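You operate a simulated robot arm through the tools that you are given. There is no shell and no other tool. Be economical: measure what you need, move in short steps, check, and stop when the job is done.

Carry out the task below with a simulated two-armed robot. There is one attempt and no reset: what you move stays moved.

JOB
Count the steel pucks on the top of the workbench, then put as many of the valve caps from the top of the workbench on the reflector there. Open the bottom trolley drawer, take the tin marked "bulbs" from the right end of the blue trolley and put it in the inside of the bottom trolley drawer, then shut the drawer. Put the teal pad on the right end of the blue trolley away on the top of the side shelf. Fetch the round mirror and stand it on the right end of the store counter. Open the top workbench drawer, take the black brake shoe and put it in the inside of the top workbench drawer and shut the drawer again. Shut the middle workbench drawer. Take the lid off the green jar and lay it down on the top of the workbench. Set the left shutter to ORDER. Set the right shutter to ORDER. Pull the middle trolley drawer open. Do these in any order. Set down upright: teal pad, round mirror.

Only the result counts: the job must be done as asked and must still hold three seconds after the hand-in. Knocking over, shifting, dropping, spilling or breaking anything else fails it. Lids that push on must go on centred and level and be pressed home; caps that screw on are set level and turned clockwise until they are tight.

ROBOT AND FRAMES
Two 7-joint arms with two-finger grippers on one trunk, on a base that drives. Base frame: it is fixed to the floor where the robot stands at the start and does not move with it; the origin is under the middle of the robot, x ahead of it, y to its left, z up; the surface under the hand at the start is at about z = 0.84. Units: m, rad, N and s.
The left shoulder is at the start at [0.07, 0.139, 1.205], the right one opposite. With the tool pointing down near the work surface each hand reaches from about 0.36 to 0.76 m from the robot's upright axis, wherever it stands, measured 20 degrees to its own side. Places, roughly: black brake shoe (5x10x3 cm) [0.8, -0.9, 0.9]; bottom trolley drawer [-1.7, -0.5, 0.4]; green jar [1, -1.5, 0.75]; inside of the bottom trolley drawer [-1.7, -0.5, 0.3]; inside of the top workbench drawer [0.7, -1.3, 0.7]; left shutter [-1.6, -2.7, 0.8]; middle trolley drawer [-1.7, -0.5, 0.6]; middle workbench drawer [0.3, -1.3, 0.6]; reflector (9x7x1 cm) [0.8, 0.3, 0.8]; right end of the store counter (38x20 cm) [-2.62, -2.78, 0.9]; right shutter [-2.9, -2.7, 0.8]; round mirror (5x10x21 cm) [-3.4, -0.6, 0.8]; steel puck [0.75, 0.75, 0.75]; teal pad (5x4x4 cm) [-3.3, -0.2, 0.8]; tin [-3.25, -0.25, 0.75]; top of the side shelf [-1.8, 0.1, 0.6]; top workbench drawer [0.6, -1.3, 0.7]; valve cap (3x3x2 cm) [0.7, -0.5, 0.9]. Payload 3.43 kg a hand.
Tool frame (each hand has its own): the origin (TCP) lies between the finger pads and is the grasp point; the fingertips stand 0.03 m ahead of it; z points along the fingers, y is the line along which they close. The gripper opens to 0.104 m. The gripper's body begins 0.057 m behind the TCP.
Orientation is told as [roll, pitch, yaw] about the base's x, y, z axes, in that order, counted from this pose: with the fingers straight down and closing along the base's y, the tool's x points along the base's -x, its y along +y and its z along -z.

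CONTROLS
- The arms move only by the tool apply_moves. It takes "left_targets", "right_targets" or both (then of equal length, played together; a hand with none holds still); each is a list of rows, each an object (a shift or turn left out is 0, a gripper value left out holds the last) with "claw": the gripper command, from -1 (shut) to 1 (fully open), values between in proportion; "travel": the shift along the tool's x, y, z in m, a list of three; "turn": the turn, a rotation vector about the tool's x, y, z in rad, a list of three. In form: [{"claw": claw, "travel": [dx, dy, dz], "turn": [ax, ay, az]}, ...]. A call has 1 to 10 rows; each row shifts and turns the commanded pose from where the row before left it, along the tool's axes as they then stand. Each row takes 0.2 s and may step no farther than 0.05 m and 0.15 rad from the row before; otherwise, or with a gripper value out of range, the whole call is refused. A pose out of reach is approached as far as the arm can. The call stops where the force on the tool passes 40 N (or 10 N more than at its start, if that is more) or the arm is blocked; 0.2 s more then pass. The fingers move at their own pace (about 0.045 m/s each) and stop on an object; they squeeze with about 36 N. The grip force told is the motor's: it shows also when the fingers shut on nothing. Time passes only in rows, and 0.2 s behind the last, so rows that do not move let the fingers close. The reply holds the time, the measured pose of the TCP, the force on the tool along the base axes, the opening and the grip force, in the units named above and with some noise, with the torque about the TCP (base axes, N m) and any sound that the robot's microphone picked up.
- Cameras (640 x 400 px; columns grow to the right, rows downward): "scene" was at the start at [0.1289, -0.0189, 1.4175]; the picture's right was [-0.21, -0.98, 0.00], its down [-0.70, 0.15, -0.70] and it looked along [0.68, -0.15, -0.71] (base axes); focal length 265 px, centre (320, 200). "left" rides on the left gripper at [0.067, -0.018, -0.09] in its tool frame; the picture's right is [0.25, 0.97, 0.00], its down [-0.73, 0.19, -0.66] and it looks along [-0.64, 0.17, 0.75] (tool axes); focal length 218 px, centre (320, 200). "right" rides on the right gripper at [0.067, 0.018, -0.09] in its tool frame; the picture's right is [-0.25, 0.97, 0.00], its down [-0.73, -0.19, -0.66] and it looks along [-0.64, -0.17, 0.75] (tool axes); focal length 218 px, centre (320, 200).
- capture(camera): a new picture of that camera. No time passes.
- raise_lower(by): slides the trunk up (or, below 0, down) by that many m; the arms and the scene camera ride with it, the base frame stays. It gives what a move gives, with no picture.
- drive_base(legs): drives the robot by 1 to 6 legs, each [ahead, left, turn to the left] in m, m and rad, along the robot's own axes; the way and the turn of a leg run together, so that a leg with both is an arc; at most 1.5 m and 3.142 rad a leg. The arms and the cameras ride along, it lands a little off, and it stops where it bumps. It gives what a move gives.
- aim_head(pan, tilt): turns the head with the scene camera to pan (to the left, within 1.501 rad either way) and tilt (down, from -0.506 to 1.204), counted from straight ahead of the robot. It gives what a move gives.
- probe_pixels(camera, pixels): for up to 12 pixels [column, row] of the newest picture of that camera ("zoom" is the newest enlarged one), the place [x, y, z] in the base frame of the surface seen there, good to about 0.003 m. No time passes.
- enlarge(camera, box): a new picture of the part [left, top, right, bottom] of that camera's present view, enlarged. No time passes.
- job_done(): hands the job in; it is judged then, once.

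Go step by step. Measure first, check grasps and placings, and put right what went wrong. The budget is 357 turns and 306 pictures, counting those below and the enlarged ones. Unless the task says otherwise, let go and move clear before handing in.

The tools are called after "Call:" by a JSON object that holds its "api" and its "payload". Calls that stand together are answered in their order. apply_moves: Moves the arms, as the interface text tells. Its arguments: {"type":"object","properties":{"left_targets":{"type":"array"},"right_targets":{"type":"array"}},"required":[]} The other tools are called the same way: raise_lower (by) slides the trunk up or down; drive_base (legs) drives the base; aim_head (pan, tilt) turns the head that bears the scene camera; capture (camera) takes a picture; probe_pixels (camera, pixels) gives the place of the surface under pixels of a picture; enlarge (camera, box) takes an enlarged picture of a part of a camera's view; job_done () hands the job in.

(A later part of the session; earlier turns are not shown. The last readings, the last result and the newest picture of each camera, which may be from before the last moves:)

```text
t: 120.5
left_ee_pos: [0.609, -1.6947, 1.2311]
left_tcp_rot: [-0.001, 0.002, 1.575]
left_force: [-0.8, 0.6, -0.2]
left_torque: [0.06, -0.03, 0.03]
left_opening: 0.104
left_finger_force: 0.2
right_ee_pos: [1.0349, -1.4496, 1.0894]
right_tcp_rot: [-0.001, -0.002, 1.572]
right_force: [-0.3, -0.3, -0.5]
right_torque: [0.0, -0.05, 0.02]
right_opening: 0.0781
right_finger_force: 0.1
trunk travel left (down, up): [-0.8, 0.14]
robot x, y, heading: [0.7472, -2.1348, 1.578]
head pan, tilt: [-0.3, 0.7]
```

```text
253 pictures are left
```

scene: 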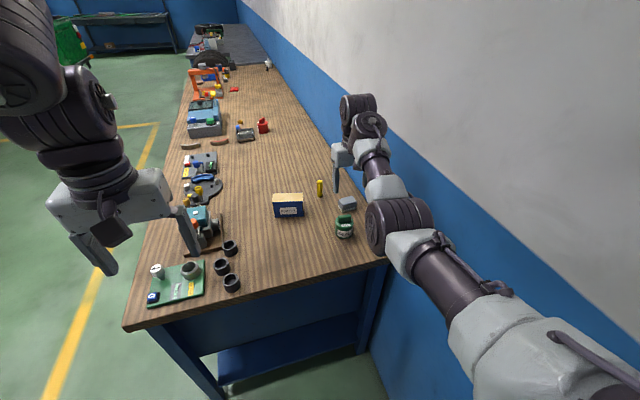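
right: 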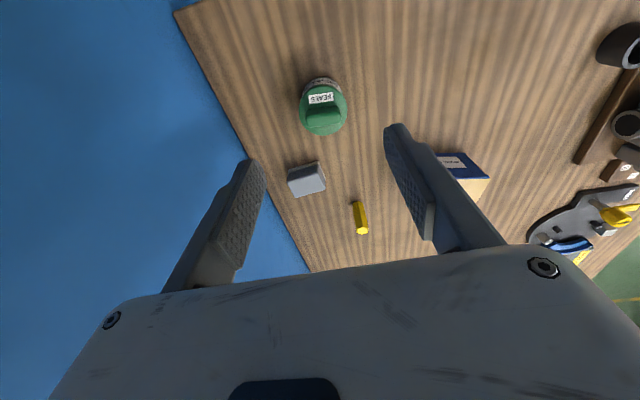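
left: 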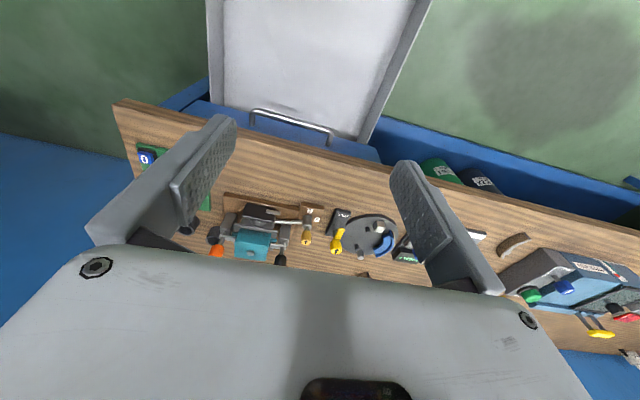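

Call:
{"api": "enlarge", "payload": {"camera": "right", "box": [285, 60, 365, 140]}}

Call:
{"api": "probe_pixels", "payload": {"camera": "right", "pixels": [[312, 110], [332, 108], [322, 112], [304, 110], [344, 105], [325, 90], [300, 130]]}}

```text
5.00 times, centred on (325, 100) of right
```

zoom: 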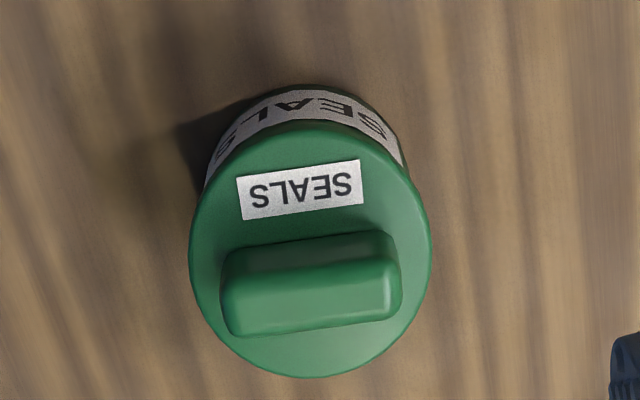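

```text
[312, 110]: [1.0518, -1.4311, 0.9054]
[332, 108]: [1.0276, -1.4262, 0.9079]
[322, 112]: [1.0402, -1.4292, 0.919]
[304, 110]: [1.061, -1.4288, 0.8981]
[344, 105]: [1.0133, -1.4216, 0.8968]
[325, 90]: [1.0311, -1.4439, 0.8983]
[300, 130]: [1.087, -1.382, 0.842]
```

Call:
{"api": "probe_pixels", "payload": {"camera": "right", "pixels": [[323, 119], [309, 121], [338, 117], [323, 124], [324, 133], [302, 118], [347, 113], [315, 90], [325, 81]]}}

```text
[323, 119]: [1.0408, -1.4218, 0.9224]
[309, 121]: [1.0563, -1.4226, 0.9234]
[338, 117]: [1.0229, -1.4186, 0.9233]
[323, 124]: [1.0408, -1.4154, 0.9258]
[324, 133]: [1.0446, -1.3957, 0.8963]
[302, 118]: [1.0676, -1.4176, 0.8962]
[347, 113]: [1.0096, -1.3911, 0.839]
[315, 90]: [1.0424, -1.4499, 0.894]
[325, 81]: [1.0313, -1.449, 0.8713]
```

Knob top centre is [1.040,-1.420,0.923], lid top 0.896. I'll drive 3 cm forward, lower and grip the knob by its ends.

Call:
{"api": "drive_base", "payload": {"legs": [[0.03, -0.004, 0]]}}

Call:
{"api": "apply_moves", "payload": {"right_targets": [{"travel": [0, 0, 0.05]}, {"travel": [0, 0, 0.04]}, {"travel": [0, 0, 0.03]}]}}

Call:
{"api": "capture", "payload": {"camera": "right"}}

```text
t: 121.3
left_ee_pos: [0.614, -1.6687, 1.2313]
left_tcp_rot: [-0.001, -0.002, 1.575]
left_force: [-0.2, -0.7, 0.1]
left_torque: [0.06, -0.01, 0.04]
left_opening: 0.1039
left_finger_force: 0.0
right_ee_pos: [1.0404, -1.424, 1.0917]
right_tcp_rot: [0.0, -0.006, 1.572]
right_force: [-0.9, -0.6, -0.4]
right_torque: [0.08, -0.02, 0.03]
right_opening: 0.0781
right_finger_force: 0.0
trunk travel left (down, up): [-0.8, 0.14]
robot x, y, heading: [0.7523, -2.1082, 1.576]
head pan, tilt: [-0.3, 0.7]
```

```text
t: 122.1
left_ee_pos: [0.6143, -1.6623, 1.2304]
left_tcp_rot: [-0.001, 0.005, 1.575]
left_force: [0.1, 0.1, 1.0]
left_torque: [0.01, -0.02, -0.03]
left_opening: 0.1041
left_finger_force: 0.0
right_ee_pos: [1.04, -1.4151, 0.9692]
right_tcp_rot: [0.0, 0.002, 1.572]
right_force: [-0.6, -0.1, -0.5]
right_torque: [0.03, 0.02, 0.02]
right_opening: 0.0779
right_finger_force: 0.0
trunk travel left (down, up): [-0.8, 0.14]
robot x, y, heading: [0.7549, -2.1043, 1.583]
head pan, tilt: [-0.3, 0.7]
```

```text
251 pictures are left
```

right: 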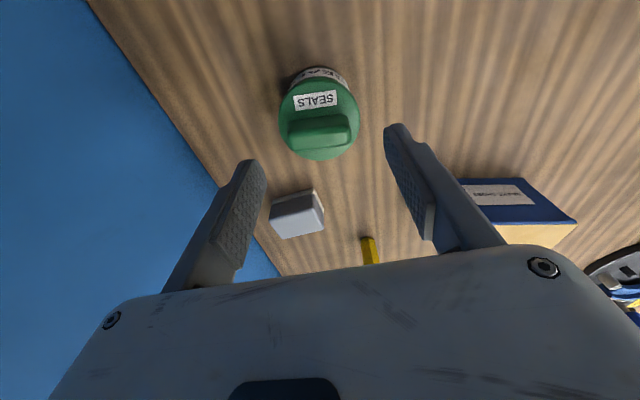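

Aligned within 5 mm. I'll correct, lower 4 cm and close.

Call:
{"api": "apply_moves", "payload": {"right_targets": [{"travel": [0.005, 0, 0.02]}, {"travel": [0, 0, 0.018]}, {"claw": -1}, {}, {}, {}, {}]}}

Call:
{"api": "capture", "payload": {"camera": "right"}}

```text
t: 123.7
left_ee_pos: [0.6132, -1.6643, 1.2305]
left_tcp_rot: [-0.001, 0.004, 1.574]
left_force: [-0.3, -0.6, -1.0]
left_torque: [-0.03, -0.03, -0.02]
left_opening: 0.104
left_finger_force: 0.1
right_ee_pos: [1.0392, -1.4232, 0.9311]
right_tcp_rot: [0.0, 0.0, 1.572]
right_force: [0.4, 0.0, 0.4]
right_torque: [-0.01, -0.02, 0.02]
right_opening: 0.0432
right_finger_force: 35.5
trunk travel left (down, up): [-0.8, 0.14]
robot x, y, heading: [0.7563, -2.1014, 1.573]
head pan, tilt: [-0.3, 0.7]
heard: snap
```

```text
250 pictures are left
```

right: 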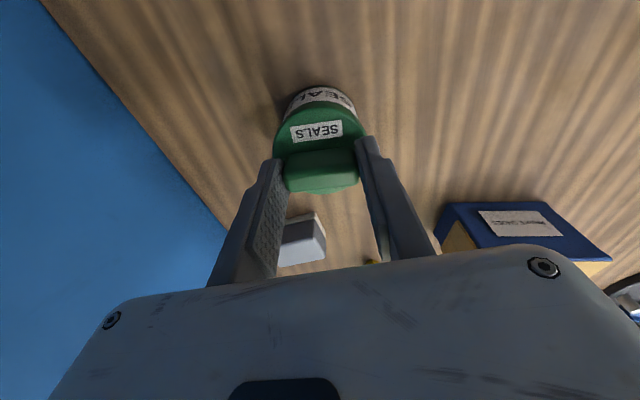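

Gripped; I heard a snap, probably the lid loosening. I'll lift slowly and look.

Call:
{"api": "apply_moves", "payload": {"right_targets": [{"travel": [0, 0, -0.01]}, {"travel": [0, 0, -0.01]}, {"travel": [0, 0, -0.01]}, {"travel": [0, 0, -0.01]}]}}

Call:
{"api": "capture", "payload": {"camera": "right"}}

Call:
{"api": "enlarge", "payload": {"camera": "scene", "box": [300, 180, 400, 260]}}

```text
t: 124.7
left_ee_pos: [0.614, -1.6638, 1.2302]
left_tcp_rot: [-0.001, 0.004, 1.573]
left_force: [0.2, -0.2, 0.0]
left_torque: [-0.02, 0.0, 0.03]
left_opening: 0.1038
left_finger_force: 0.0
right_ee_pos: [1.0395, -1.4227, 0.97]
right_tcp_rot: [0.002, 0.002, 1.573]
right_force: [0.0, 0.3, -1.2]
right_torque: [0.01, 0.03, -0.01]
right_opening: 0.0432
right_finger_force: 36.0
trunk travel left (down, up): [-0.8, 0.14]
robot x, y, heading: [0.7558, -2.1058, 1.572]
head pan, tilt: [-0.3, 0.7]
```

```text
249 pictures are left
```

right: 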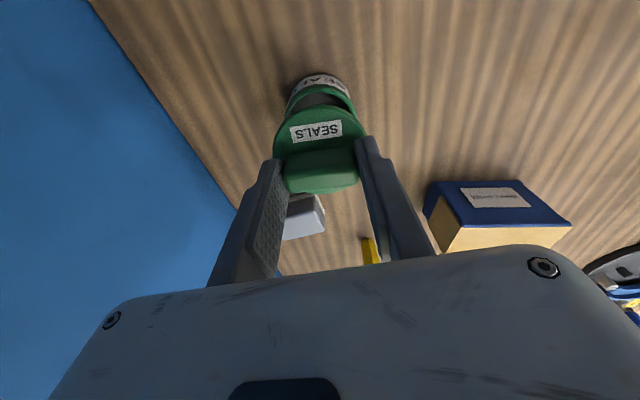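

```text
5.00 times, centred on (350, 220) of scene
```

zoom: 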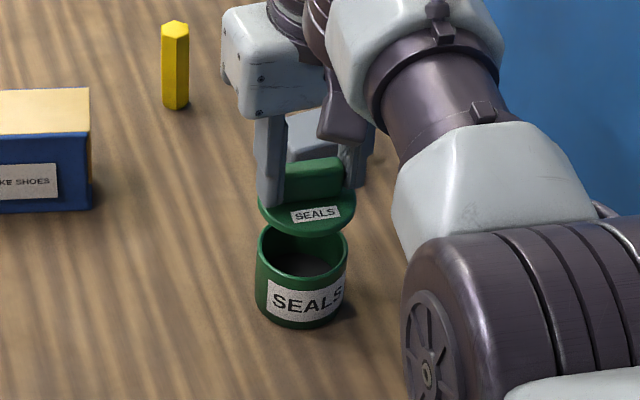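

The lid is off, jar undisturbed. I'll carry it to a free spot at about [0.88,-1.42] and lower until contact.

Call:
{"api": "apply_moves", "payload": {"right_targets": [{"travel": [0, 0, -0.03]}, {"travel": [0, 0.04, 0]}, {"travel": [0, 0.04, 0]}, {"travel": [0, 0.04, 0]}, {"travel": [0, 0.04, 0]}, {"travel": [0, 0, 0.04]}, {"travel": [0, 0, 0.03]}]}}

Call:
{"api": "capture", "payload": {"camera": "right"}}

Call:
{"api": "enlarge", "payload": {"camera": "scene", "box": [220, 160, 400, 270]}}

```text
t: 126.3
left_ee_pos: [0.6155, -1.6624, 1.2297]
left_tcp_rot: [0.0, 0.002, 1.574]
left_force: [0.7, 0.4, 0.3]
left_torque: [0.0, 0.03, -0.01]
left_opening: 0.1039
left_finger_force: 0.0
right_ee_pos: [0.8811, -1.4195, 0.9303]
right_tcp_rot: [0.003, -0.001, 1.571]
right_force: [-0.2, -0.4, -1.0]
right_torque: [-0.01, -0.02, -0.02]
right_opening: 0.0434
right_finger_force: 36.2
trunk travel left (down, up): [-0.8, 0.14]
robot x, y, heading: [0.7544, -2.1059, 1.573]
head pan, tilt: [-0.3, 0.7]
```

```text
247 pictures are left
```

right: 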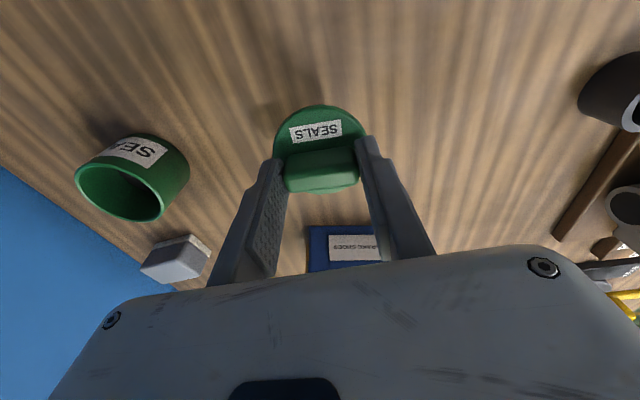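

```text
3.56 times, centred on (310, 215) of scene
```

zoom: 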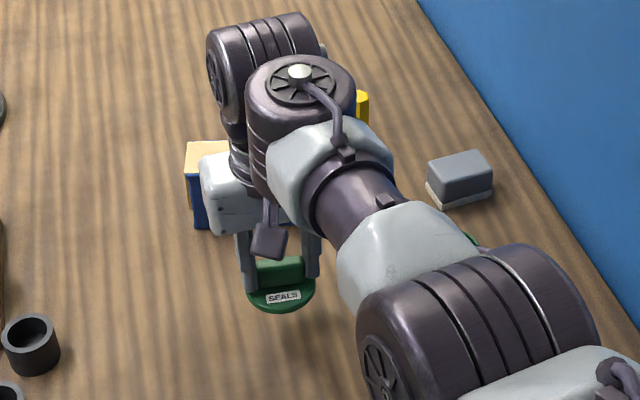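

To stay away from the blue box behind, I'll shift 3 cm toward me and lower gently.

Call:
{"api": "apply_moves", "payload": {"right_targets": [{"travel": [0.03, 0, 0]}, {"travel": [0, 0, 0.015]}, {"travel": [0, 0, 0.01]}, {"travel": [0, 0, 0.006]}, {"travel": [0, 0, 0.004]}, {"travel": [0, 0, 0.004]}]}}

Call:
{"api": "capture", "payload": {"camera": "right"}}

```text
t: 127.7
left_ee_pos: [0.614, -1.6621, 1.2309]
left_tcp_rot: [-0.001, 0.003, 1.574]
left_force: [-1.0, -1.3, -0.6]
left_torque: [0.04, 0.0, -0.01]
left_opening: 0.1042
left_finger_force: 0.0
right_ee_pos: [0.8809, -1.4531, 0.8913]
right_tcp_rot: [0.001, 0.002, 1.572]
right_force: [0.5, 0.4, -0.7]
right_torque: [-0.01, 0.03, 0.0]
right_opening: 0.0433
right_finger_force: 35.8
trunk travel left (down, up): [-0.8, 0.14]
robot x, y, heading: [0.7538, -2.1045, 1.573]
head pan, tilt: [-0.3, 0.7]
```

```text
245 pictures are left
```

right: 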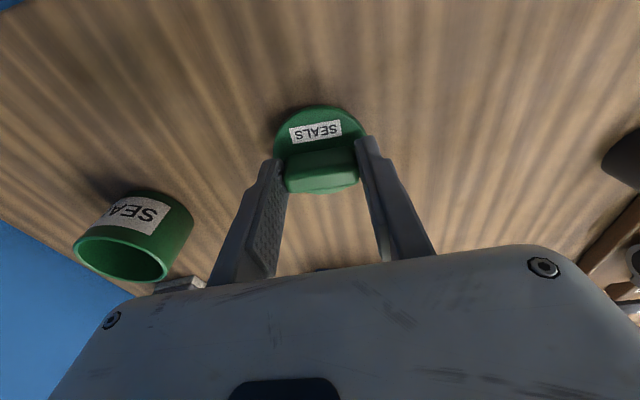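

No contact yet; I'll continue down in small steps.

Call:
{"api": "apply_moves", "payload": {"right_targets": [{"travel": [0, 0, 0.003]}, {"travel": [0, 0, 0.003]}, {"travel": [0, 0, 0.003]}, {"travel": [0, 0, 0.003]}]}}

```text
t: 128.7
left_ee_pos: [0.6137, -1.663, 1.2305]
left_tcp_rot: [-0.001, 0.005, 1.574]
left_force: [-0.2, -0.1, -0.3]
left_torque: [0.02, -0.02, -0.03]
left_opening: 0.104
left_finger_force: 0.0
right_ee_pos: [0.8799, -1.4538, 0.8803]
right_tcp_rot: [-0.001, -0.001, 1.572]
right_force: [0.6, -0.3, 1.2]
right_torque: [-0.03, 0.01, 0.01]
right_opening: 0.0434
right_finger_force: 36.2
trunk travel left (down, up): [-0.8, 0.14]
robot x, y, heading: [0.7542, -2.1056, 1.576]
head pan, tilt: [-0.3, 0.7]
```

Call:
{"api": "apply_moves", "payload": {"right_targets": [{"travel": [0, 0, 0.002]}, {"travel": [0, 0, 0.002]}]}}

Call:
{"api": "capture", "payload": {"camera": "right"}}

```text
t: 129.3
left_ee_pos: [0.6145, -1.666, 1.2314]
left_tcp_rot: [0.0, 0.002, 1.573]
left_force: [-0.5, -0.3, 0.9]
left_torque: [-0.02, -0.04, 0.02]
left_opening: 0.104
left_finger_force: 0.1
right_ee_pos: [0.8795, -1.4545, 0.8799]
right_tcp_rot: [0.001, -0.007, 1.573]
right_force: [2.1, 3.7, 20.8]
right_torque: [-0.18, -0.07, -0.04]
right_opening: 0.0434
right_finger_force: 36.3
trunk travel left (down, up): [-0.8, 0.14]
robot x, y, heading: [0.7568, -2.106, 1.573]
head pan, tilt: [-0.3, 0.7]
```

```text
244 pictures are left
```

right: 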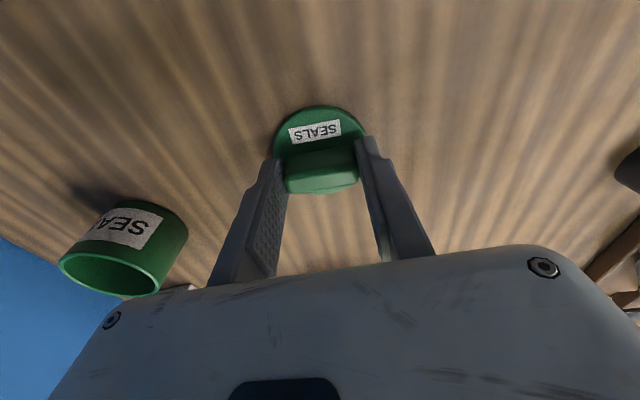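

Contact force 21 N: the lid is down. I'll open and rise.

Call:
{"api": "apply_moves", "payload": {"right_targets": [{"claw": 0}, {}, {}, {"travel": [0, 0, -0.05]}, {"travel": [0, 0, -0.05]}, {"travel": [0, 0, -0.05]}]}}

Call:
{"api": "capture", "payload": {"camera": "right"}}

```text
t: 130.7
left_ee_pos: [0.615, -1.663, 1.231]
left_tcp_rot: [0.0, 0.003, 1.577]
left_force: [0.7, -0.1, -1.5]
left_torque: [-0.02, 0.0, -0.03]
left_opening: 0.1039
left_finger_force: 0.1
right_ee_pos: [0.8829, -1.4512, 1.0212]
right_tcp_rot: [0.001, 0.001, 1.574]
right_force: [-0.6, 0.3, 0.7]
right_torque: [0.0, 0.03, 0.0]
right_opening: 0.0518
right_finger_force: 0.1
right hand out of reach, approached as far as the arm can: row 6
trunk travel left (down, up): [-0.8, 0.14]
robot x, y, heading: [0.7545, -2.1004, 1.575]
head pan, tilt: [-0.3, 0.7]
```

```text
243 pictures are left
```

right: 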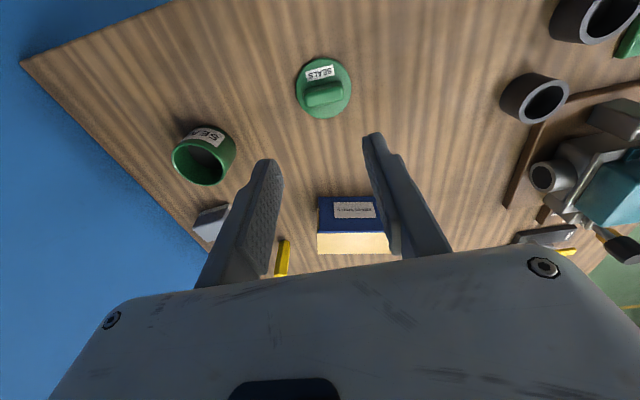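

The lid lies flat on the bench. Now the caps: I'll return to the front of the bench near the yellow and green caps.

Call:
{"api": "raise_lower", "payload": {"by": 0.1}}

Call:
{"api": "drive_base", "payload": {"legs": [[-0.15, 0, 0], [0, 1.35, 0], [0, 0, -1.574], [0, -0.0, 0]]}}

Call:
{"api": "drive_base", "payload": {"legs": [[0, 1.5, 0], [0.2, 0.95, 0]]}}

Call:
{"api": "aim_head", "payload": {"pan": 0, "tilt": 0.7}}

Call:
{"api": "capture", "payload": {"camera": "scene"}}

```text
t: 132.0
left_ee_pos: [0.6137, -1.6634, 1.3305]
left_tcp_rot: [0.0, 0.003, 1.573]
left_force: [0.2, -0.4, 0.6]
left_torque: [-0.03, -0.02, 0.01]
left_opening: 0.1041
left_finger_force: 0.0
right_ee_pos: [0.883, -1.4519, 1.1211]
right_tcp_rot: [0.0, 0.0, 1.574]
right_force: [0.4, -0.6, 0.6]
right_torque: [-0.01, 0.01, -0.01]
right_opening: 0.0522
right_finger_force: 0.0
trunk travel left (down, up): [-0.9, 0.04]
robot x, y, heading: [0.7541, -2.107, 1.578]
head pan, tilt: [-0.3, 0.7]
```

```text
t: 143.9
left_ee_pos: [-0.1501, -2.1163, 1.3302]
left_tcp_rot: [0.002, 0.002, -0.01]
left_force: [0.9, 0.2, -0.1]
left_torque: [-0.02, -0.02, 0.0]
left_opening: 0.1039
left_finger_force: 0.1
right_ee_pos: [0.0579, -2.3881, 1.1214]
right_tcp_rot: [-0.001, 0.0, -0.012]
right_force: [-0.5, 0.3, -0.3]
right_torque: [-0.02, 0.0, 0.02]
right_opening: 0.0518
right_finger_force: 0.1
trunk travel left (down, up): [-0.9, 0.04]
robot x, y, heading: [-0.594, -2.2494, -0.014]
head pan, tilt: [-0.3, 0.7]
```

```text
t: 155.9
left_ee_pos: [0.0536, 0.3332, 1.3313]
left_tcp_rot: [0.0, 0.004, -0.006]
left_force: [-0.1, -0.1, 0.8]
left_torque: [-0.02, -0.01, -0.02]
left_opening: 0.1041
left_finger_force: 0.0
right_ee_pos: [0.2639, 0.0616, 1.1209]
right_tcp_rot: [0.003, -0.001, -0.01]
right_force: [0.2, 0.4, -0.2]
right_torque: [0.03, -0.02, -0.02]
right_opening: 0.0519
right_finger_force: 0.1
trunk travel left (down, up): [-0.9, 0.04]
robot x, y, heading: [-0.3887, 0.1985, -0.005]
head pan, tilt: [-0.3, 0.7]
```

```text
t: 156.8
left_ee_pos: [0.0536, 0.3351, 1.3316]
left_tcp_rot: [0.001, 0.004, -0.008]
left_force: [0.3, -1.1, -0.6]
left_torque: [0.0, 0.02, 0.0]
left_opening: 0.1041
left_finger_force: 0.0
right_ee_pos: [0.2634, 0.0636, 1.1217]
right_tcp_rot: [0.0, 0.0, -0.009]
right_force: [0.1, 0.1, -0.3]
right_torque: [-0.01, 0.02, 0.01]
right_opening: 0.0519
right_finger_force: 0.0
trunk travel left (down, up): [-0.9, 0.04]
robot x, y, heading: [-0.3901, 0.2002, -0.001]
head pan, tilt: [0.0, 0.7]
```

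```text
242 pictures are left
```

scene: 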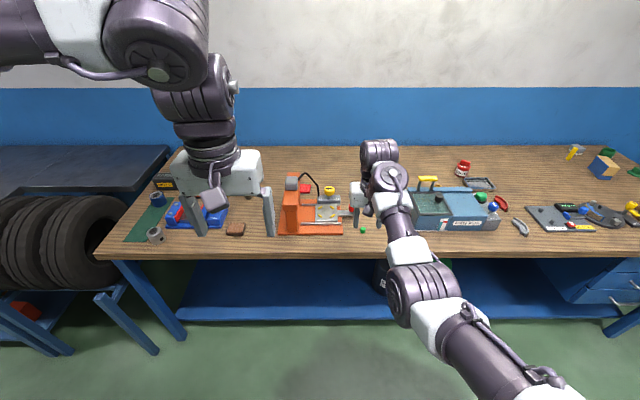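

I'll measure the press, reflector and caps from here.

Call:
{"api": "enlarge", "payload": {"camera": "scene", "box": [240, 150, 440, 275]}}

Call:
{"api": "probe_pixels", "payload": {"camera": "scene", "pixels": [[291, 180], [291, 200], [300, 186], [305, 188], [313, 190], [362, 230], [283, 230], [310, 180], [329, 188]]}}

```text
3.20 times, centred on (340, 212) of scene
```

zoom: 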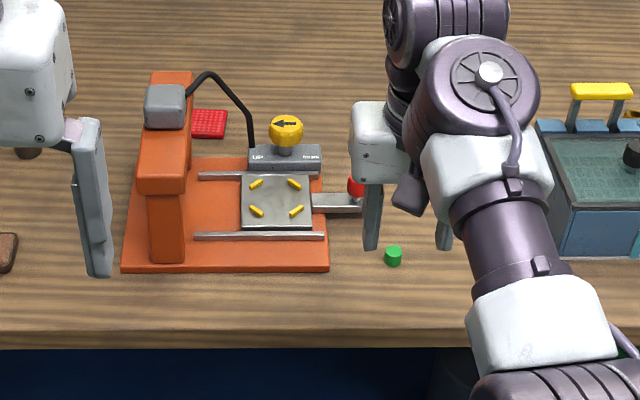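

```text
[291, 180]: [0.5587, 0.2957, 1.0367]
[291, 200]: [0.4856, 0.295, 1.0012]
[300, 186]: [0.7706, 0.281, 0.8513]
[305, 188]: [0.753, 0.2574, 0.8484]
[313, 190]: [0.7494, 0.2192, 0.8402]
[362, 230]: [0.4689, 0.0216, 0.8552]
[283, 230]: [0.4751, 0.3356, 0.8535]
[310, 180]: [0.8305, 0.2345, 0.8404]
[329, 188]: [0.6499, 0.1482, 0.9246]
```

Call:
{"api": "probe_pixels", "payload": {"camera": "scene", "pixels": [[375, 150], [390, 178], [398, 215], [405, 250], [400, 290], [440, 320], [480, 360], [370, 205]]}}

```text
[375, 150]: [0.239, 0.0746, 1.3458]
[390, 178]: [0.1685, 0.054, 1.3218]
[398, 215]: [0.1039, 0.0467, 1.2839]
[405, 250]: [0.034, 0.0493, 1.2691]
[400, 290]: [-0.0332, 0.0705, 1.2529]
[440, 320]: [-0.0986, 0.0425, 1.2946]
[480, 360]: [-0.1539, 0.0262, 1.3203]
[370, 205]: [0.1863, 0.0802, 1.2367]
```

The press frame is 1.0–1.04 high next to the reflector, so I need an elbow-high arm: the left one. First I'll lower the trunk to start level and raise/withdraw the right hand.

Call:
{"api": "raise_lower", "payload": {"by": -0.2}}

Call:
{"api": "apply_moves", "payload": {"right_targets": [{"travel": [0.03, 0, -0.04]}, {"travel": [0.03, 0, -0.04]}, {"travel": [0.03, 0, -0.04]}, {"travel": [0.03, 0, -0.04]}, {"travel": [0.03, 0, -0.04]}, {"travel": [0.03, 0, -0.04]}]}}

Call:
{"api": "capture", "payload": {"camera": "scene"}}

```text
t: 158.9
left_ee_pos: [0.0534, 0.3338, 1.1308]
left_tcp_rot: [0.0, 0.003, -0.006]
left_force: [-0.6, 0.5, -0.6]
left_torque: [-0.03, 0.01, 0.01]
left_opening: 0.1038
left_finger_force: 0.0
right_ee_pos: [0.2632, 0.0621, 0.9206]
right_tcp_rot: [0.002, 0.001, -0.009]
right_force: [-0.1, -0.2, 0.6]
right_torque: [0.01, 0.01, 0.02]
right_opening: 0.052
right_finger_force: 0.1
trunk travel left (down, up): [-0.7, 0.24]
robot x, y, heading: [-0.3904, 0.1952, -0.005]
head pan, tilt: [0.0, 0.7]
```

```text
t: 160.3
left_ee_pos: [0.054, 0.3346, 1.1314]
left_tcp_rot: [0.001, 0.004, -0.007]
left_force: [0.8, 0.0, 0.8]
left_torque: [-0.02, 0.01, 0.0]
left_opening: 0.1039
left_finger_force: 0.1
right_ee_pos: [0.2685, 0.0568, 0.9306]
right_tcp_rot: [0.0, -0.001, -0.009]
right_force: [0.5, -0.7, -0.3]
right_torque: [-0.02, -0.02, 0.0]
right_opening: 0.0521
right_finger_force: 0.1
right hand out of reach, approached as far as the arm can: row 1, 2, 3, 4, 5, 6
trunk travel left (down, up): [-0.7, 0.24]
robot x, y, heading: [-0.391, 0.1972, -0.005]
head pan, tilt: [0.0, 0.7]
```

```text
240 pictures are left
```

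scene: 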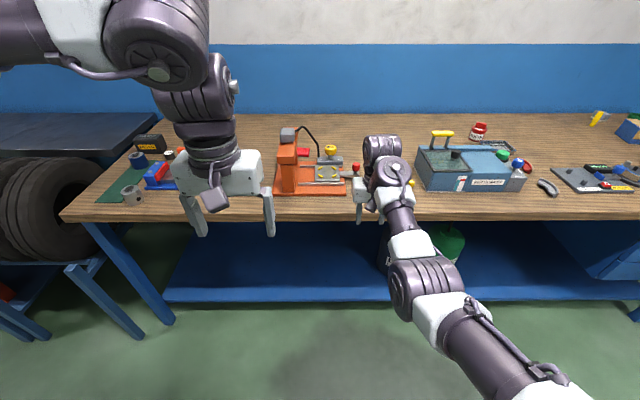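

The right arm is stuck in an elbow-low posture. I'm clear of the bench enough behind; I'll back away and try to swing it back: point forward, go up and in, then point down.

Call:
{"api": "drive_base", "payload": {"legs": [[-0.3, 0, 0]]}}

Call:
{"api": "apply_moves", "payload": {"right_targets": [{"turn": [0, -0.15, 0]}, {"turn": [0, -0.15, 0]}, {"turn": [0, -0.15, 0]}, {"turn": [0, -0.15, 0]}, {"turn": [0, -0.15, 0]}, {"turn": [0, -0.15, 0]}, {"turn": [0, -0.15, 0]}, {"turn": [0, -0.15, 0]}, {"turn": [0, -0.15, 0]}, {"turn": [0, -0.15, 0]}]}}

Call:
{"api": "apply_moves", "payload": {"right_targets": [{"travel": [-0.05, 0, 0]}, {"travel": [-0.05, 0, 0]}, {"travel": [-0.05, 0, 0]}, {"travel": [-0.05, 0, 0]}, {"travel": [-0.05, 0, 0]}, {"travel": [-0.05, 0, 0]}, {"travel": [-0.05, 0, 0]}, {"travel": [-0.05, 0, 0]}]}}

Call:
{"api": "capture", "payload": {"camera": "scene"}}

```text
t: 162.4
left_ee_pos: [-0.2486, 0.3366, 1.1303]
left_tcp_rot: [-0.001, 0.005, -0.004]
left_force: [-0.4, 0.2, 0.4]
left_torque: [-0.04, 0.0, 0.02]
left_opening: 0.104
left_finger_force: 0.1
right_ee_pos: [-0.0332, 0.059, 0.9306]
right_tcp_rot: [0.0, 0.0, -0.008]
right_force: [0.7, -0.3, -0.2]
right_torque: [0.01, 0.0, 0.01]
right_opening: 0.0519
right_finger_force: 0.1
trunk travel left (down, up): [-0.7, 0.24]
robot x, y, heading: [-0.6959, 0.2015, -0.008]
head pan, tilt: [0.0, 0.7]
```

```text
t: 164.6
left_ee_pos: [-0.2495, 0.3365, 1.1304]
left_tcp_rot: [0.0, 0.004, -0.005]
left_force: [-0.4, 0.0, -0.4]
left_torque: [-0.01, -0.04, -0.01]
left_opening: 0.104
left_finger_force: 0.0
right_ee_pos: [-0.0333, 0.0584, 0.9298]
right_tcp_rot: [0.005, -1.501, -0.014]
right_force: [-0.1, 0.9, -0.4]
right_torque: [0.0, 0.03, 0.02]
right_opening: 0.0519
right_finger_force: 0.0
trunk travel left (down, up): [-0.7, 0.24]
robot x, y, heading: [-0.6958, 0.201, -0.008]
head pan, tilt: [0.0, 0.7]
```

```text
t: 166.4
left_ee_pos: [-0.2493, 0.3368, 1.1309]
left_tcp_rot: [0.0, 0.003, -0.004]
left_force: [-0.4, -0.1, -0.6]
left_torque: [-0.02, -0.01, -0.01]
left_opening: 0.1042
left_finger_force: 0.0
right_ee_pos: [-0.0056, 0.0592, 1.3305]
right_tcp_rot: [-0.004, -1.5, -0.004]
right_force: [0.0, 0.3, -0.1]
right_torque: [0.03, 0.03, -0.02]
right_opening: 0.0516
right_finger_force: 0.1
trunk travel left (down, up): [-0.7, 0.24]
robot x, y, heading: [-0.6928, 0.1987, -0.005]
head pan, tilt: [0.0, 0.7]
```

```text
239 pictures are left
```

scene: 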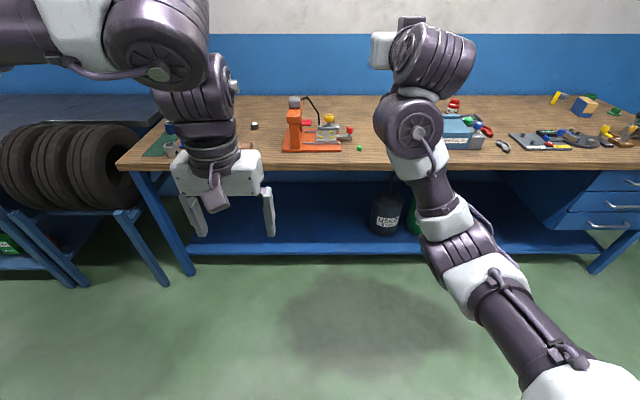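

The right hand, pointing forward at z=1.33, is out of the way. Now I'll bring the left hand over the green cap at [0.470,0.022].

Call:
{"api": "drive_base", "payload": {"legs": [[0, -0.315, 0], [0.7, 0, 0]]}}

Call:
{"api": "capture", "payload": {"camera": "left"}}

Call:
{"api": "capture", "payload": {"camera": "scene"}}

```text
t: 171.9
left_ee_pos: [0.4398, 0.0103, 1.1315]
left_tcp_rot: [0.0, 0.003, -0.01]
left_force: [-0.1, -0.7, 0.4]
left_torque: [0.0, 0.0, 0.0]
left_opening: 0.104
left_finger_force: 0.0
right_ee_pos: [0.6817, -0.2671, 1.3318]
right_tcp_rot: [0.01, -1.501, -0.024]
right_force: [0.6, 0.6, 0.1]
right_torque: [0.0, 0.0, -0.03]
right_opening: 0.0519
right_finger_force: 0.0
trunk travel left (down, up): [-0.7, 0.24]
robot x, y, heading: [-0.0014, -0.123, -0.012]
head pan, tilt: [0.0, 0.7]
```

```text
238 pictures are left
```

left: 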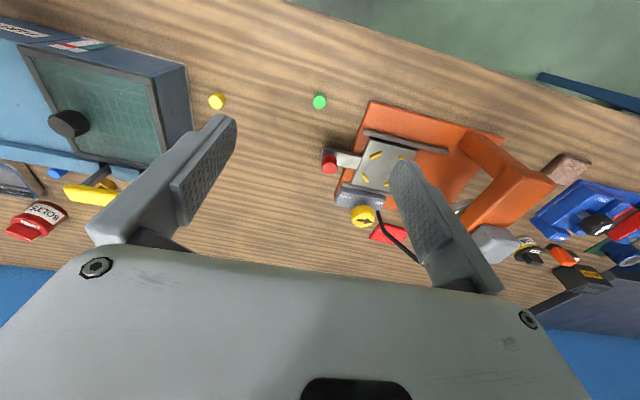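

```text
237 pictures are left
```

scene: 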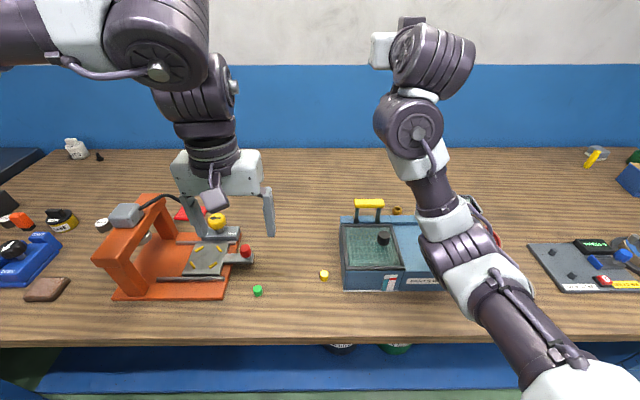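

I'll probe the two caps precisely with the left camera.

Call:
{"api": "probe_pixels", "payload": {"camera": "left", "pixels": [[319, 101], [313, 101], [326, 101], [216, 101], [340, 101], [366, 125], [330, 160]]}}

```text
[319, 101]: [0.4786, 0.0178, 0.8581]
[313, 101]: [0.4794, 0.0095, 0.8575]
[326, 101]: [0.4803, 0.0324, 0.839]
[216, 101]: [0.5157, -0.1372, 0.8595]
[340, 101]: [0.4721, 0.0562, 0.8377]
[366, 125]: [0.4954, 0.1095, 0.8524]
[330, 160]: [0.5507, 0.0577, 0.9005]
```

Green cap centre ≈[0.474,0.019], top 0.858. I'll move over it with the fingers partly open and go down in two stages.

Call:
{"api": "apply_moves", "payload": {"left_targets": [{"travel": [-0.034, 0.009, 0.0], "claw": 0.2}, {"travel": [0, 0, 0.05]}, {"travel": [0, 0, 0.05]}, {"travel": [0, 0, 0.05]}, {"travel": [0, 0, 0.05]}]}}

Call:
{"api": "capture", "payload": {"camera": "left"}}

```text
t: 173.1
left_ee_pos: [0.476, 0.0193, 0.9289]
left_tcp_rot: [-0.003, 0.005, -0.009]
left_force: [-0.1, 0.3, 0.3]
left_torque: [-0.02, 0.02, 0.0]
left_opening: 0.0624
left_finger_force: 0.1
right_ee_pos: [0.6849, -0.265, 1.3302]
right_tcp_rot: [0.0, -1.496, -0.012]
right_force: [-0.7, 0.1, 0.2]
right_torque: [0.0, 0.02, 0.0]
right_opening: 0.052
right_finger_force: 0.0
trunk travel left (down, up): [-0.7, 0.24]
robot x, y, heading: [-0.0018, -0.1252, -0.006]
head pan, tilt: [0.0, 0.7]
```

```text
236 pictures are left
```

left: 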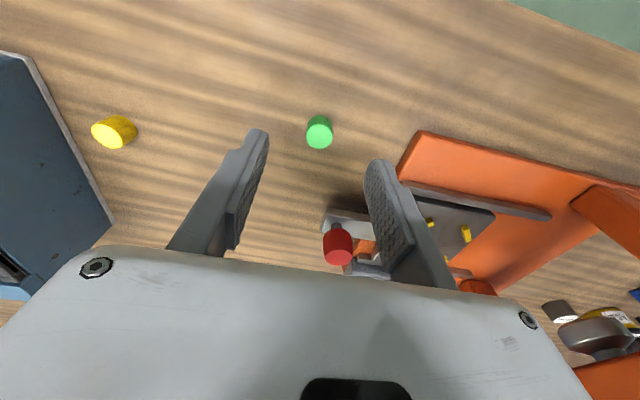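

The cap is centred (319,131). Down 54 mm and close.

Call:
{"api": "apply_moves", "payload": {"left_targets": [{"travel": [0, 0, 0.03]}, {"travel": [0, 0, 0.024]}, {"claw": -1}, {}, {}, {}, {}]}}

Call:
{"api": "apply_moves", "payload": {"left_targets": [{"travel": [0, 0, -0.05]}, {"travel": [0, 0, -0.05]}, {"travel": [0, 0, -0.05]}, {"travel": [0, 0, -0.05]}, {"travel": [0, 0, -0.05]}]}}

Call:
{"api": "capture", "payload": {"camera": "left"}}

```text
t: 174.7
left_ee_pos: [0.473, 0.019, 0.8754]
left_tcp_rot: [0.0, 0.003, -0.01]
left_force: [-0.7, -0.2, 0.3]
left_torque: [0.05, -0.01, 0.0]
left_opening: 0.0189
left_finger_force: 15.7
right_ee_pos: [0.6839, -0.267, 1.3304]
right_tcp_rot: [0.008, -1.499, -0.02]
right_force: [-0.3, 0.0, -0.3]
right_torque: [0.01, 0.02, 0.03]
right_opening: 0.0521
right_finger_force: 0.0
trunk travel left (down, up): [-0.7, 0.24]
robot x, y, heading: [-0.0043, -0.1268, -0.007]
head pan, tilt: [0.0, 0.7]
```

```text
t: 175.9
left_ee_pos: [0.4731, 0.0175, 1.1294]
left_tcp_rot: [-0.002, 0.003, -0.011]
left_force: [-0.3, 0.4, 0.0]
left_torque: [0.01, -0.02, 0.02]
left_opening: 0.0188
left_finger_force: 16.4
right_ee_pos: [0.6818, -0.2681, 1.3316]
right_tcp_rot: [0.021, -1.5, -0.034]
right_force: [0.5, 0.3, 0.4]
right_torque: [0.0, -0.01, 0.01]
right_opening: 0.0519
right_finger_force: 0.0
trunk travel left (down, up): [-0.7, 0.24]
robot x, y, heading: [-0.0023, -0.1234, -0.009]
head pan, tilt: [0.0, 0.7]
```

```text
235 pictures are left
```

left: 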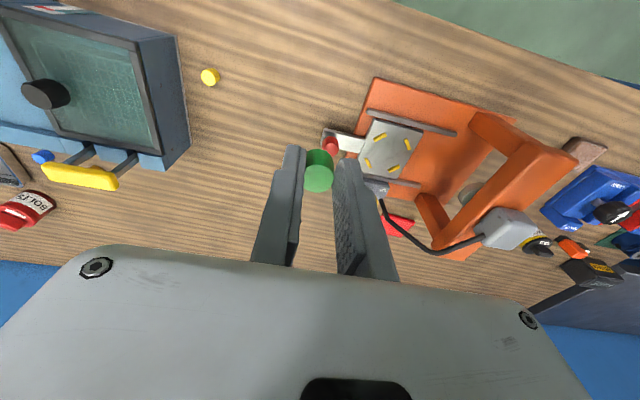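

The green cap is held. Now I'll look closely at the reflector's surroundings (the cable and press head).

Call:
{"api": "drive_base", "payload": {"legs": [[0.0, 0.25, 0]]}}

Call:
{"api": "enlarge", "payload": {"camera": "scene", "box": [160, 150, 320, 300]}}

Call:
{"api": "capture", "payload": {"camera": "left"}}

```text
t: 177.7
left_ee_pos: [0.4771, 0.265, 1.1291]
left_tcp_rot: [0.002, 0.003, -0.008]
left_force: [0.1, -0.4, -0.3]
left_torque: [0.0, 0.0, 0.03]
left_opening: 0.0191
left_finger_force: 16.6
right_ee_pos: [0.6857, -0.0218, 1.3305]
right_tcp_rot: [0.024, -1.499, -0.031]
right_force: [-0.1, -0.3, 0.5]
right_torque: [0.01, 0.01, -0.01]
right_opening: 0.052
right_finger_force: 0.1
trunk travel left (down, up): [-0.7, 0.24]
robot x, y, heading: [-0.0005, 0.1224, -0.004]
head pan, tilt: [0.0, 0.7]
```

```text
2.67 times, centred on (240, 225) of scene
```

zoom: 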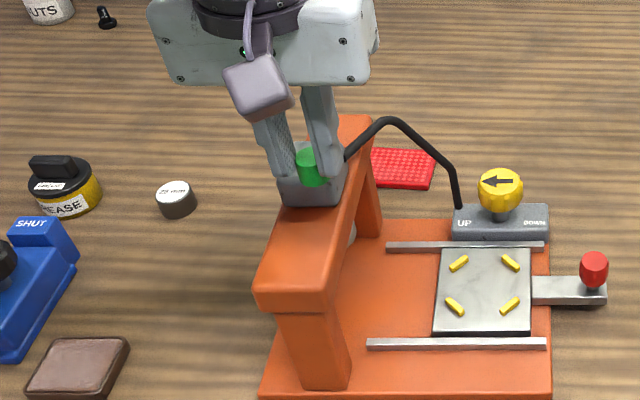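

```text
233 pictures are left
```

left: 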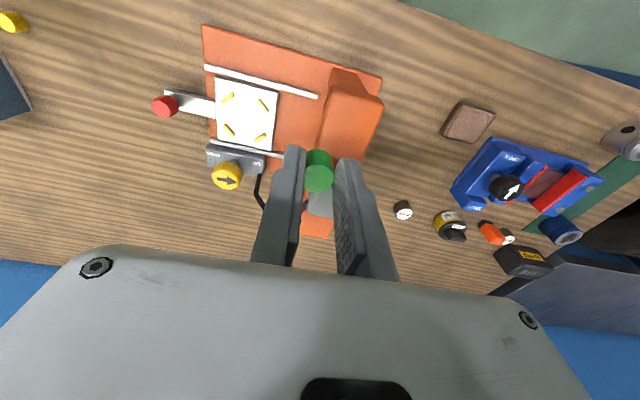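

Call:
{"api": "probe_pixels", "payload": {"camera": "zoom", "pixels": [[398, 121], [375, 130], [430, 145], [447, 172], [458, 200], [430, 160], [433, 183], [378, 180], [405, 172], [367, 145], [360, 120], [345, 175]]}}

```text
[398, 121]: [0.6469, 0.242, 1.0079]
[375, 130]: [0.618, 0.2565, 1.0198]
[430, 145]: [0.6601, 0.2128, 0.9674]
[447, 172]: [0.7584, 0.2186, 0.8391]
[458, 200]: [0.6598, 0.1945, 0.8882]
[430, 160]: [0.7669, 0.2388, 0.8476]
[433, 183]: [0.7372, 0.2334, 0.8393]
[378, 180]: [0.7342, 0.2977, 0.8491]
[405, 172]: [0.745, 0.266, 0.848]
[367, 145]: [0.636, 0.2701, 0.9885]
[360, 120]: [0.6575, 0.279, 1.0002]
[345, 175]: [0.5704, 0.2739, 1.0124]
```

The reflector spans x≈0.725–0.795, y≈0.236–0.328, top 0.849; the cable stays at x≤0.66. I'll drive 6 cm forward and reach over high to [0.772,0.262].

Call:
{"api": "drive_base", "payload": {"legs": [[0.06, 0, 0]]}}

Call:
{"api": "apply_moves", "payload": {"left_targets": [{"travel": [-0.04, 0, -0.01]}, {"travel": [-0.04, 0, 0]}, {"travel": [-0.04, 0, 0]}, {"travel": [-0.04, 0, 0]}, {"travel": [-0.04, 0, 0]}, {"travel": [-0.035, 0, 0]}]}}

Call:
{"api": "capture", "payload": {"camera": "left"}}

Call:
{"api": "capture", "payload": {"camera": "scene"}}

```text
t: 178.7
left_ee_pos: [0.5325, 0.2658, 1.1308]
left_tcp_rot: [0.0, 0.001, -0.005]
left_force: [-0.4, -0.1, 1.8]
left_torque: [-0.01, -0.02, 0.0]
left_opening: 0.0189
left_finger_force: 16.3
right_ee_pos: [0.7417, -0.0196, 1.334]
right_tcp_rot: [0.018, -1.505, -0.026]
right_force: [-0.9, -0.2, -0.1]
right_torque: [0.0, 0.04, -0.02]
right_opening: 0.0519
right_finger_force: 0.1
trunk travel left (down, up): [-0.7, 0.24]
robot x, y, heading: [0.0591, 0.1217, -0.004]
head pan, tilt: [0.0, 0.7]
```

```text
t: 180.1
left_ee_pos: [0.6938, 0.2641, 1.1366]
left_tcp_rot: [0.001, 0.004, -0.005]
left_force: [-0.2, -0.5, -0.1]
left_torque: [-0.03, 0.03, 0.0]
left_opening: 0.0189
left_finger_force: 15.3
left hand out of reach, approached as far as the arm can: row 5, 6
right_ee_pos: [0.7453, -0.0192, 1.3305]
right_tcp_rot: [0.008, -1.502, -0.015]
right_force: [0.3, 0.1, -0.1]
right_torque: [-0.03, 0.0, 0.04]
right_opening: 0.052
right_finger_force: 0.1
trunk travel left (down, up): [-0.7, 0.24]
robot x, y, heading: [0.0598, 0.1203, -0.006]
head pan, tilt: [0.0, 0.7]
```

```text
232 pictures are left
```

left: 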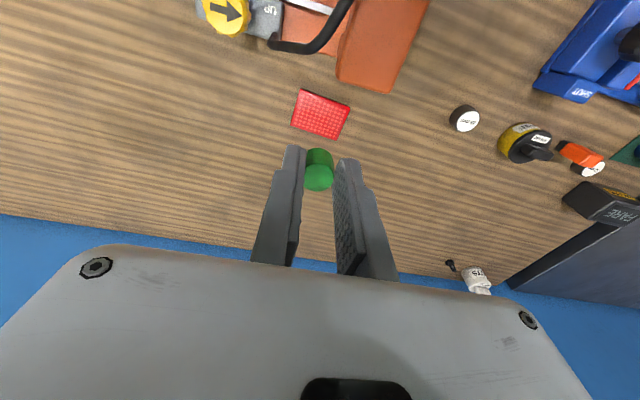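

```text
231 pictures are left
```

scene: 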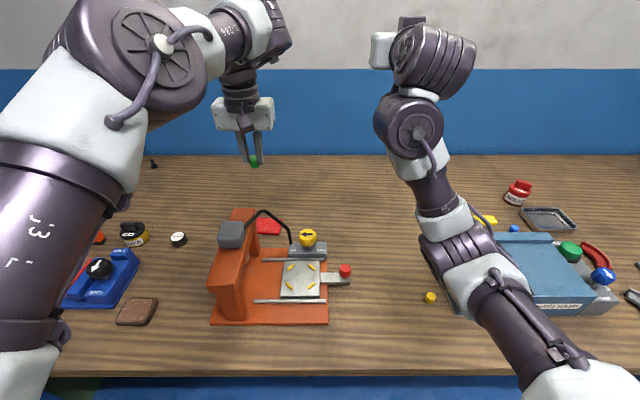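

The arm stopped at x=0.694; lower down it will reach farther. I'll probe the reflector corners in the left picture.

Call:
{"api": "probe_pixels", "payload": {"camera": "left", "pixels": [[302, 92], [346, 107], [334, 136], [294, 122], [320, 114], [365, 90], [340, 85], [310, 50]]}}

```text
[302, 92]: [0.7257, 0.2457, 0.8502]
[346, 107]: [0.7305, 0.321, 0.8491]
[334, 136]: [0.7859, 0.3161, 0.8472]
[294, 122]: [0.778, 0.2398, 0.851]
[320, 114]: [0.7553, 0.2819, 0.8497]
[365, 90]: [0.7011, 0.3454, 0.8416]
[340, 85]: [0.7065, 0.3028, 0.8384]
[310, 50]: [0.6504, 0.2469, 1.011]
```

Call:
{"api": "probe_pixels", "payload": {"camera": "left", "pixels": [[345, 76], [360, 82], [380, 88], [388, 90], [345, 65], [400, 60], [370, 50], [335, 45]]}}

```text
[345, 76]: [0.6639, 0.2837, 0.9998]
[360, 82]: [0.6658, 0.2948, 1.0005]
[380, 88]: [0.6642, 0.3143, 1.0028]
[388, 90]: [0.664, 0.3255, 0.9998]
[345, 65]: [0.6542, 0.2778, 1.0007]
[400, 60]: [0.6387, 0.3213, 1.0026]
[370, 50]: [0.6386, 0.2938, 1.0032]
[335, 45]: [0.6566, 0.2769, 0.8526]
```

The press rear ends at x=0.666 (top 1.0). I'll go down 8 cm, then forward to x≈0.768 before lowering further.

Call:
{"api": "apply_moves", "payload": {"left_targets": [{"travel": [0, 0, 0.04]}, {"travel": [0, 0, 0.035]}, {"travel": [-0.03, -0.002, 0]}, {"travel": [-0.03, -0.002, 0]}, {"travel": [-0.015, 0, 0]}]}}

Call:
{"api": "capture", "payload": {"camera": "scene"}}

```text
t: 181.3
left_ee_pos: [0.7195, 0.26, 1.0604]
left_tcp_rot: [0.0, 0.003, -0.005]
left_force: [-0.1, 0.1, 0.0]
left_torque: [0.0, 0.04, 0.02]
left_opening: 0.0192
left_finger_force: 16.4
left hand out of reach, approached as far as the arm can: row 3, 4, 5
right_ee_pos: [0.7452, -0.0183, 1.3319]
right_tcp_rot: [0.011, -1.5, -0.014]
right_force: [0.8, 0.2, 0.4]
right_torque: [0.01, 0.01, -0.01]
right_opening: 0.0521
right_finger_force: 0.1
trunk travel left (down, up): [-0.7, 0.24]
robot x, y, heading: [0.0569, 0.1192, -0.004]
head pan, tilt: [0.0, 0.7]
```

```text
230 pictures are left
```

scene: 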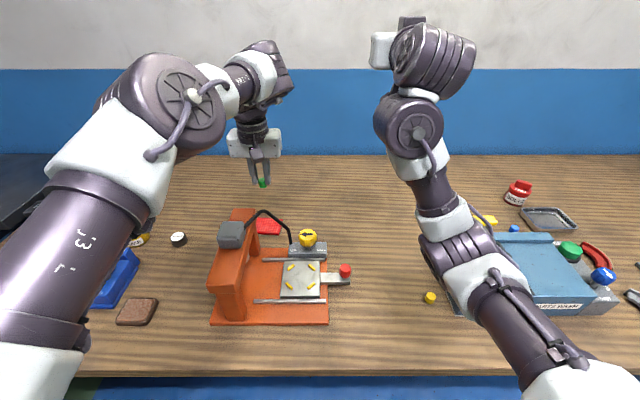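

Still 5 cm short; I'll creep the base forward 4.8 cm.

Call:
{"api": "drive_base", "payload": {"legs": [[0.048, 0, 0]]}}

Call:
{"api": "apply_moves", "payload": {"left_targets": [{"travel": [0, 0, 0.05]}, {"travel": [0, 0, 0.05]}]}}

Call:
{"api": "capture", "payload": {"camera": "left"}}

Call:
{"api": "capture", "payload": {"camera": "scene"}}

```text
t: 182.2
left_ee_pos: [0.762, 0.2606, 1.0631]
left_tcp_rot: [-0.001, -0.001, -0.005]
left_force: [-0.4, -0.3, 0.4]
left_torque: [0.03, 0.0, 0.0]
left_opening: 0.0186
left_finger_force: 16.2
right_ee_pos: [0.7872, -0.0192, 1.3341]
right_tcp_rot: [0.013, -1.507, -0.02]
right_force: [0.4, -0.7, 0.2]
right_torque: [-0.02, 0.03, 0.0]
right_opening: 0.0518
right_finger_force: 0.1
trunk travel left (down, up): [-0.7, 0.24]
robot x, y, heading: [0.1041, 0.1207, -0.009]
head pan, tilt: [0.0, 0.7]
```

```text
t: 182.8
left_ee_pos: [0.768, 0.2614, 0.963]
left_tcp_rot: [0.0, 0.002, -0.005]
left_force: [0.4, -1.2, -0.1]
left_torque: [0.02, 0.02, 0.0]
left_opening: 0.0188
left_finger_force: 15.5
right_ee_pos: [0.7932, -0.0185, 1.3319]
right_tcp_rot: [0.007, -1.501, -0.013]
right_force: [0.0, 0.2, 0.0]
right_torque: [0.04, -0.01, -0.03]
right_opening: 0.0523
right_finger_force: 0.2
trunk travel left (down, up): [-0.7, 0.24]
robot x, y, heading: [0.1038, 0.121, -0.005]
head pan, tilt: [0.0, 0.7]
```

```text
229 pictures are left
```

left: 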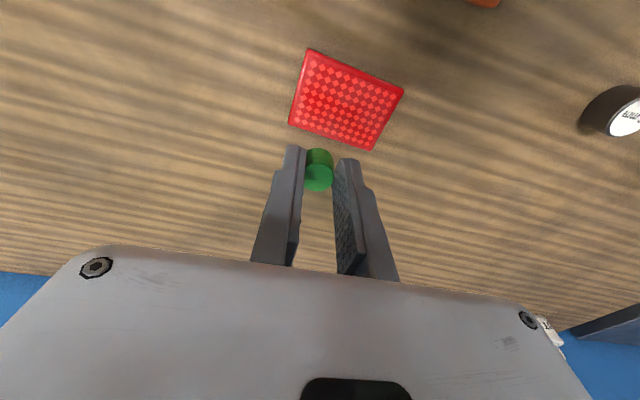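

```text
228 pictures are left
```

scene: 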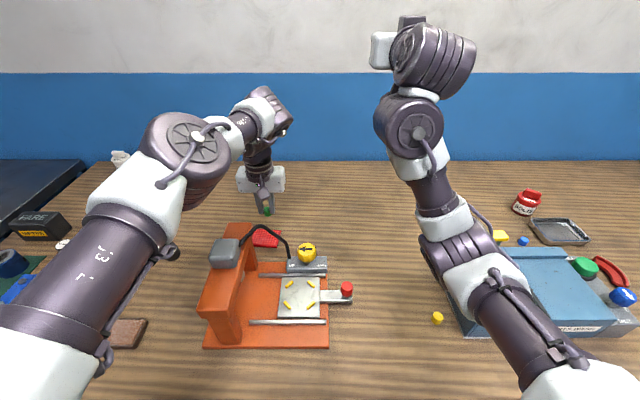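

Clear of the press. I'll lower to the reflector.

Call:
{"api": "apply_moves", "payload": {"left_targets": [{"travel": [0.003, 0, 0.04]}, {"travel": [0, 0, 0.03]}, {"travel": [0, 0, 0.005]}, {"travel": [0, 0, 0.003]}]}}

Call:
{"api": "capture", "payload": {"camera": "left"}}

```text
t: 183.8
left_ee_pos: [0.7639, 0.2581, 0.8867]
left_tcp_rot: [0.002, -0.005, -0.005]
left_force: [1.3, -1.1, 14.7]
left_torque: [0.0, -0.14, 0.01]
left_opening: 0.0188
left_finger_force: 16.0
right_ee_pos: [0.7913, -0.0207, 1.3322]
right_tcp_rot: [0.022, -1.504, -0.029]
right_force: [0.4, 0.0, -0.9]
right_torque: [0.0, -0.01, -0.01]
right_opening: 0.0519
right_finger_force: 0.0
trunk travel left (down, up): [-0.7, 0.24]
robot x, y, heading: [0.1051, 0.118, -0.005]
head pan, tilt: [0.0, 0.7]
```

```text
227 pictures are left
```

left: 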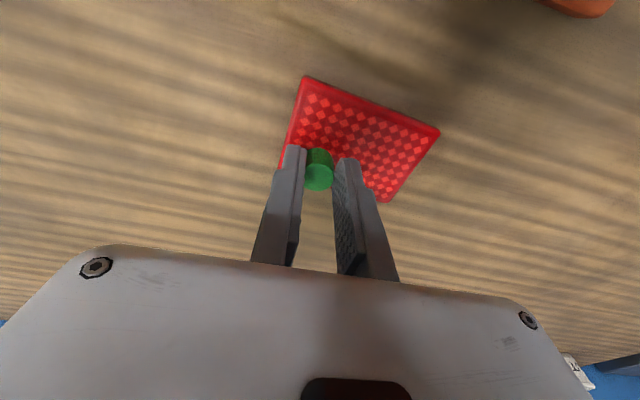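

Contact (15 N). I'll open slightly, lift, and check.

Call:
{"api": "apply_moves", "payload": {"left_targets": [{"claw": -0.4}, {}, {"travel": [0, 0, -0.04]}, {"travel": [0, 0, -0.05]}, {"travel": [0, 0, -0.05]}, {"travel": [0, 0, -0.05]}]}}

Call:
{"api": "capture", "payload": {"camera": "left"}}

```text
t: 185.2
left_ee_pos: [0.7611, 0.2572, 1.0776]
left_tcp_rot: [0.001, 0.002, -0.003]
left_force: [0.0, -1.0, 0.6]
left_torque: [0.01, -0.02, 0.0]
left_opening: 0.0314
left_finger_force: 0.0
right_ee_pos: [0.7904, -0.0186, 1.332]
right_tcp_rot: [0.02, -1.502, -0.028]
right_force: [-0.3, 0.1, 0.1]
right_torque: [-0.02, -0.02, 0.03]
right_opening: 0.052
right_finger_force: 0.0
trunk travel left (down, up): [-0.7, 0.24]
robot x, y, heading: [0.103, 0.1202, -0.004]
head pan, tilt: [0.0, 0.7]
```

```text
226 pictures are left
```

left: 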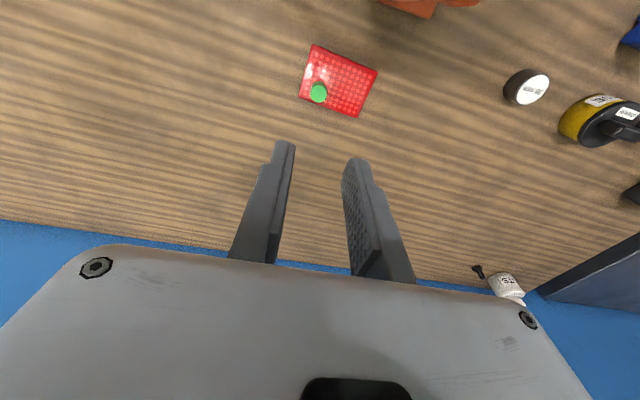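

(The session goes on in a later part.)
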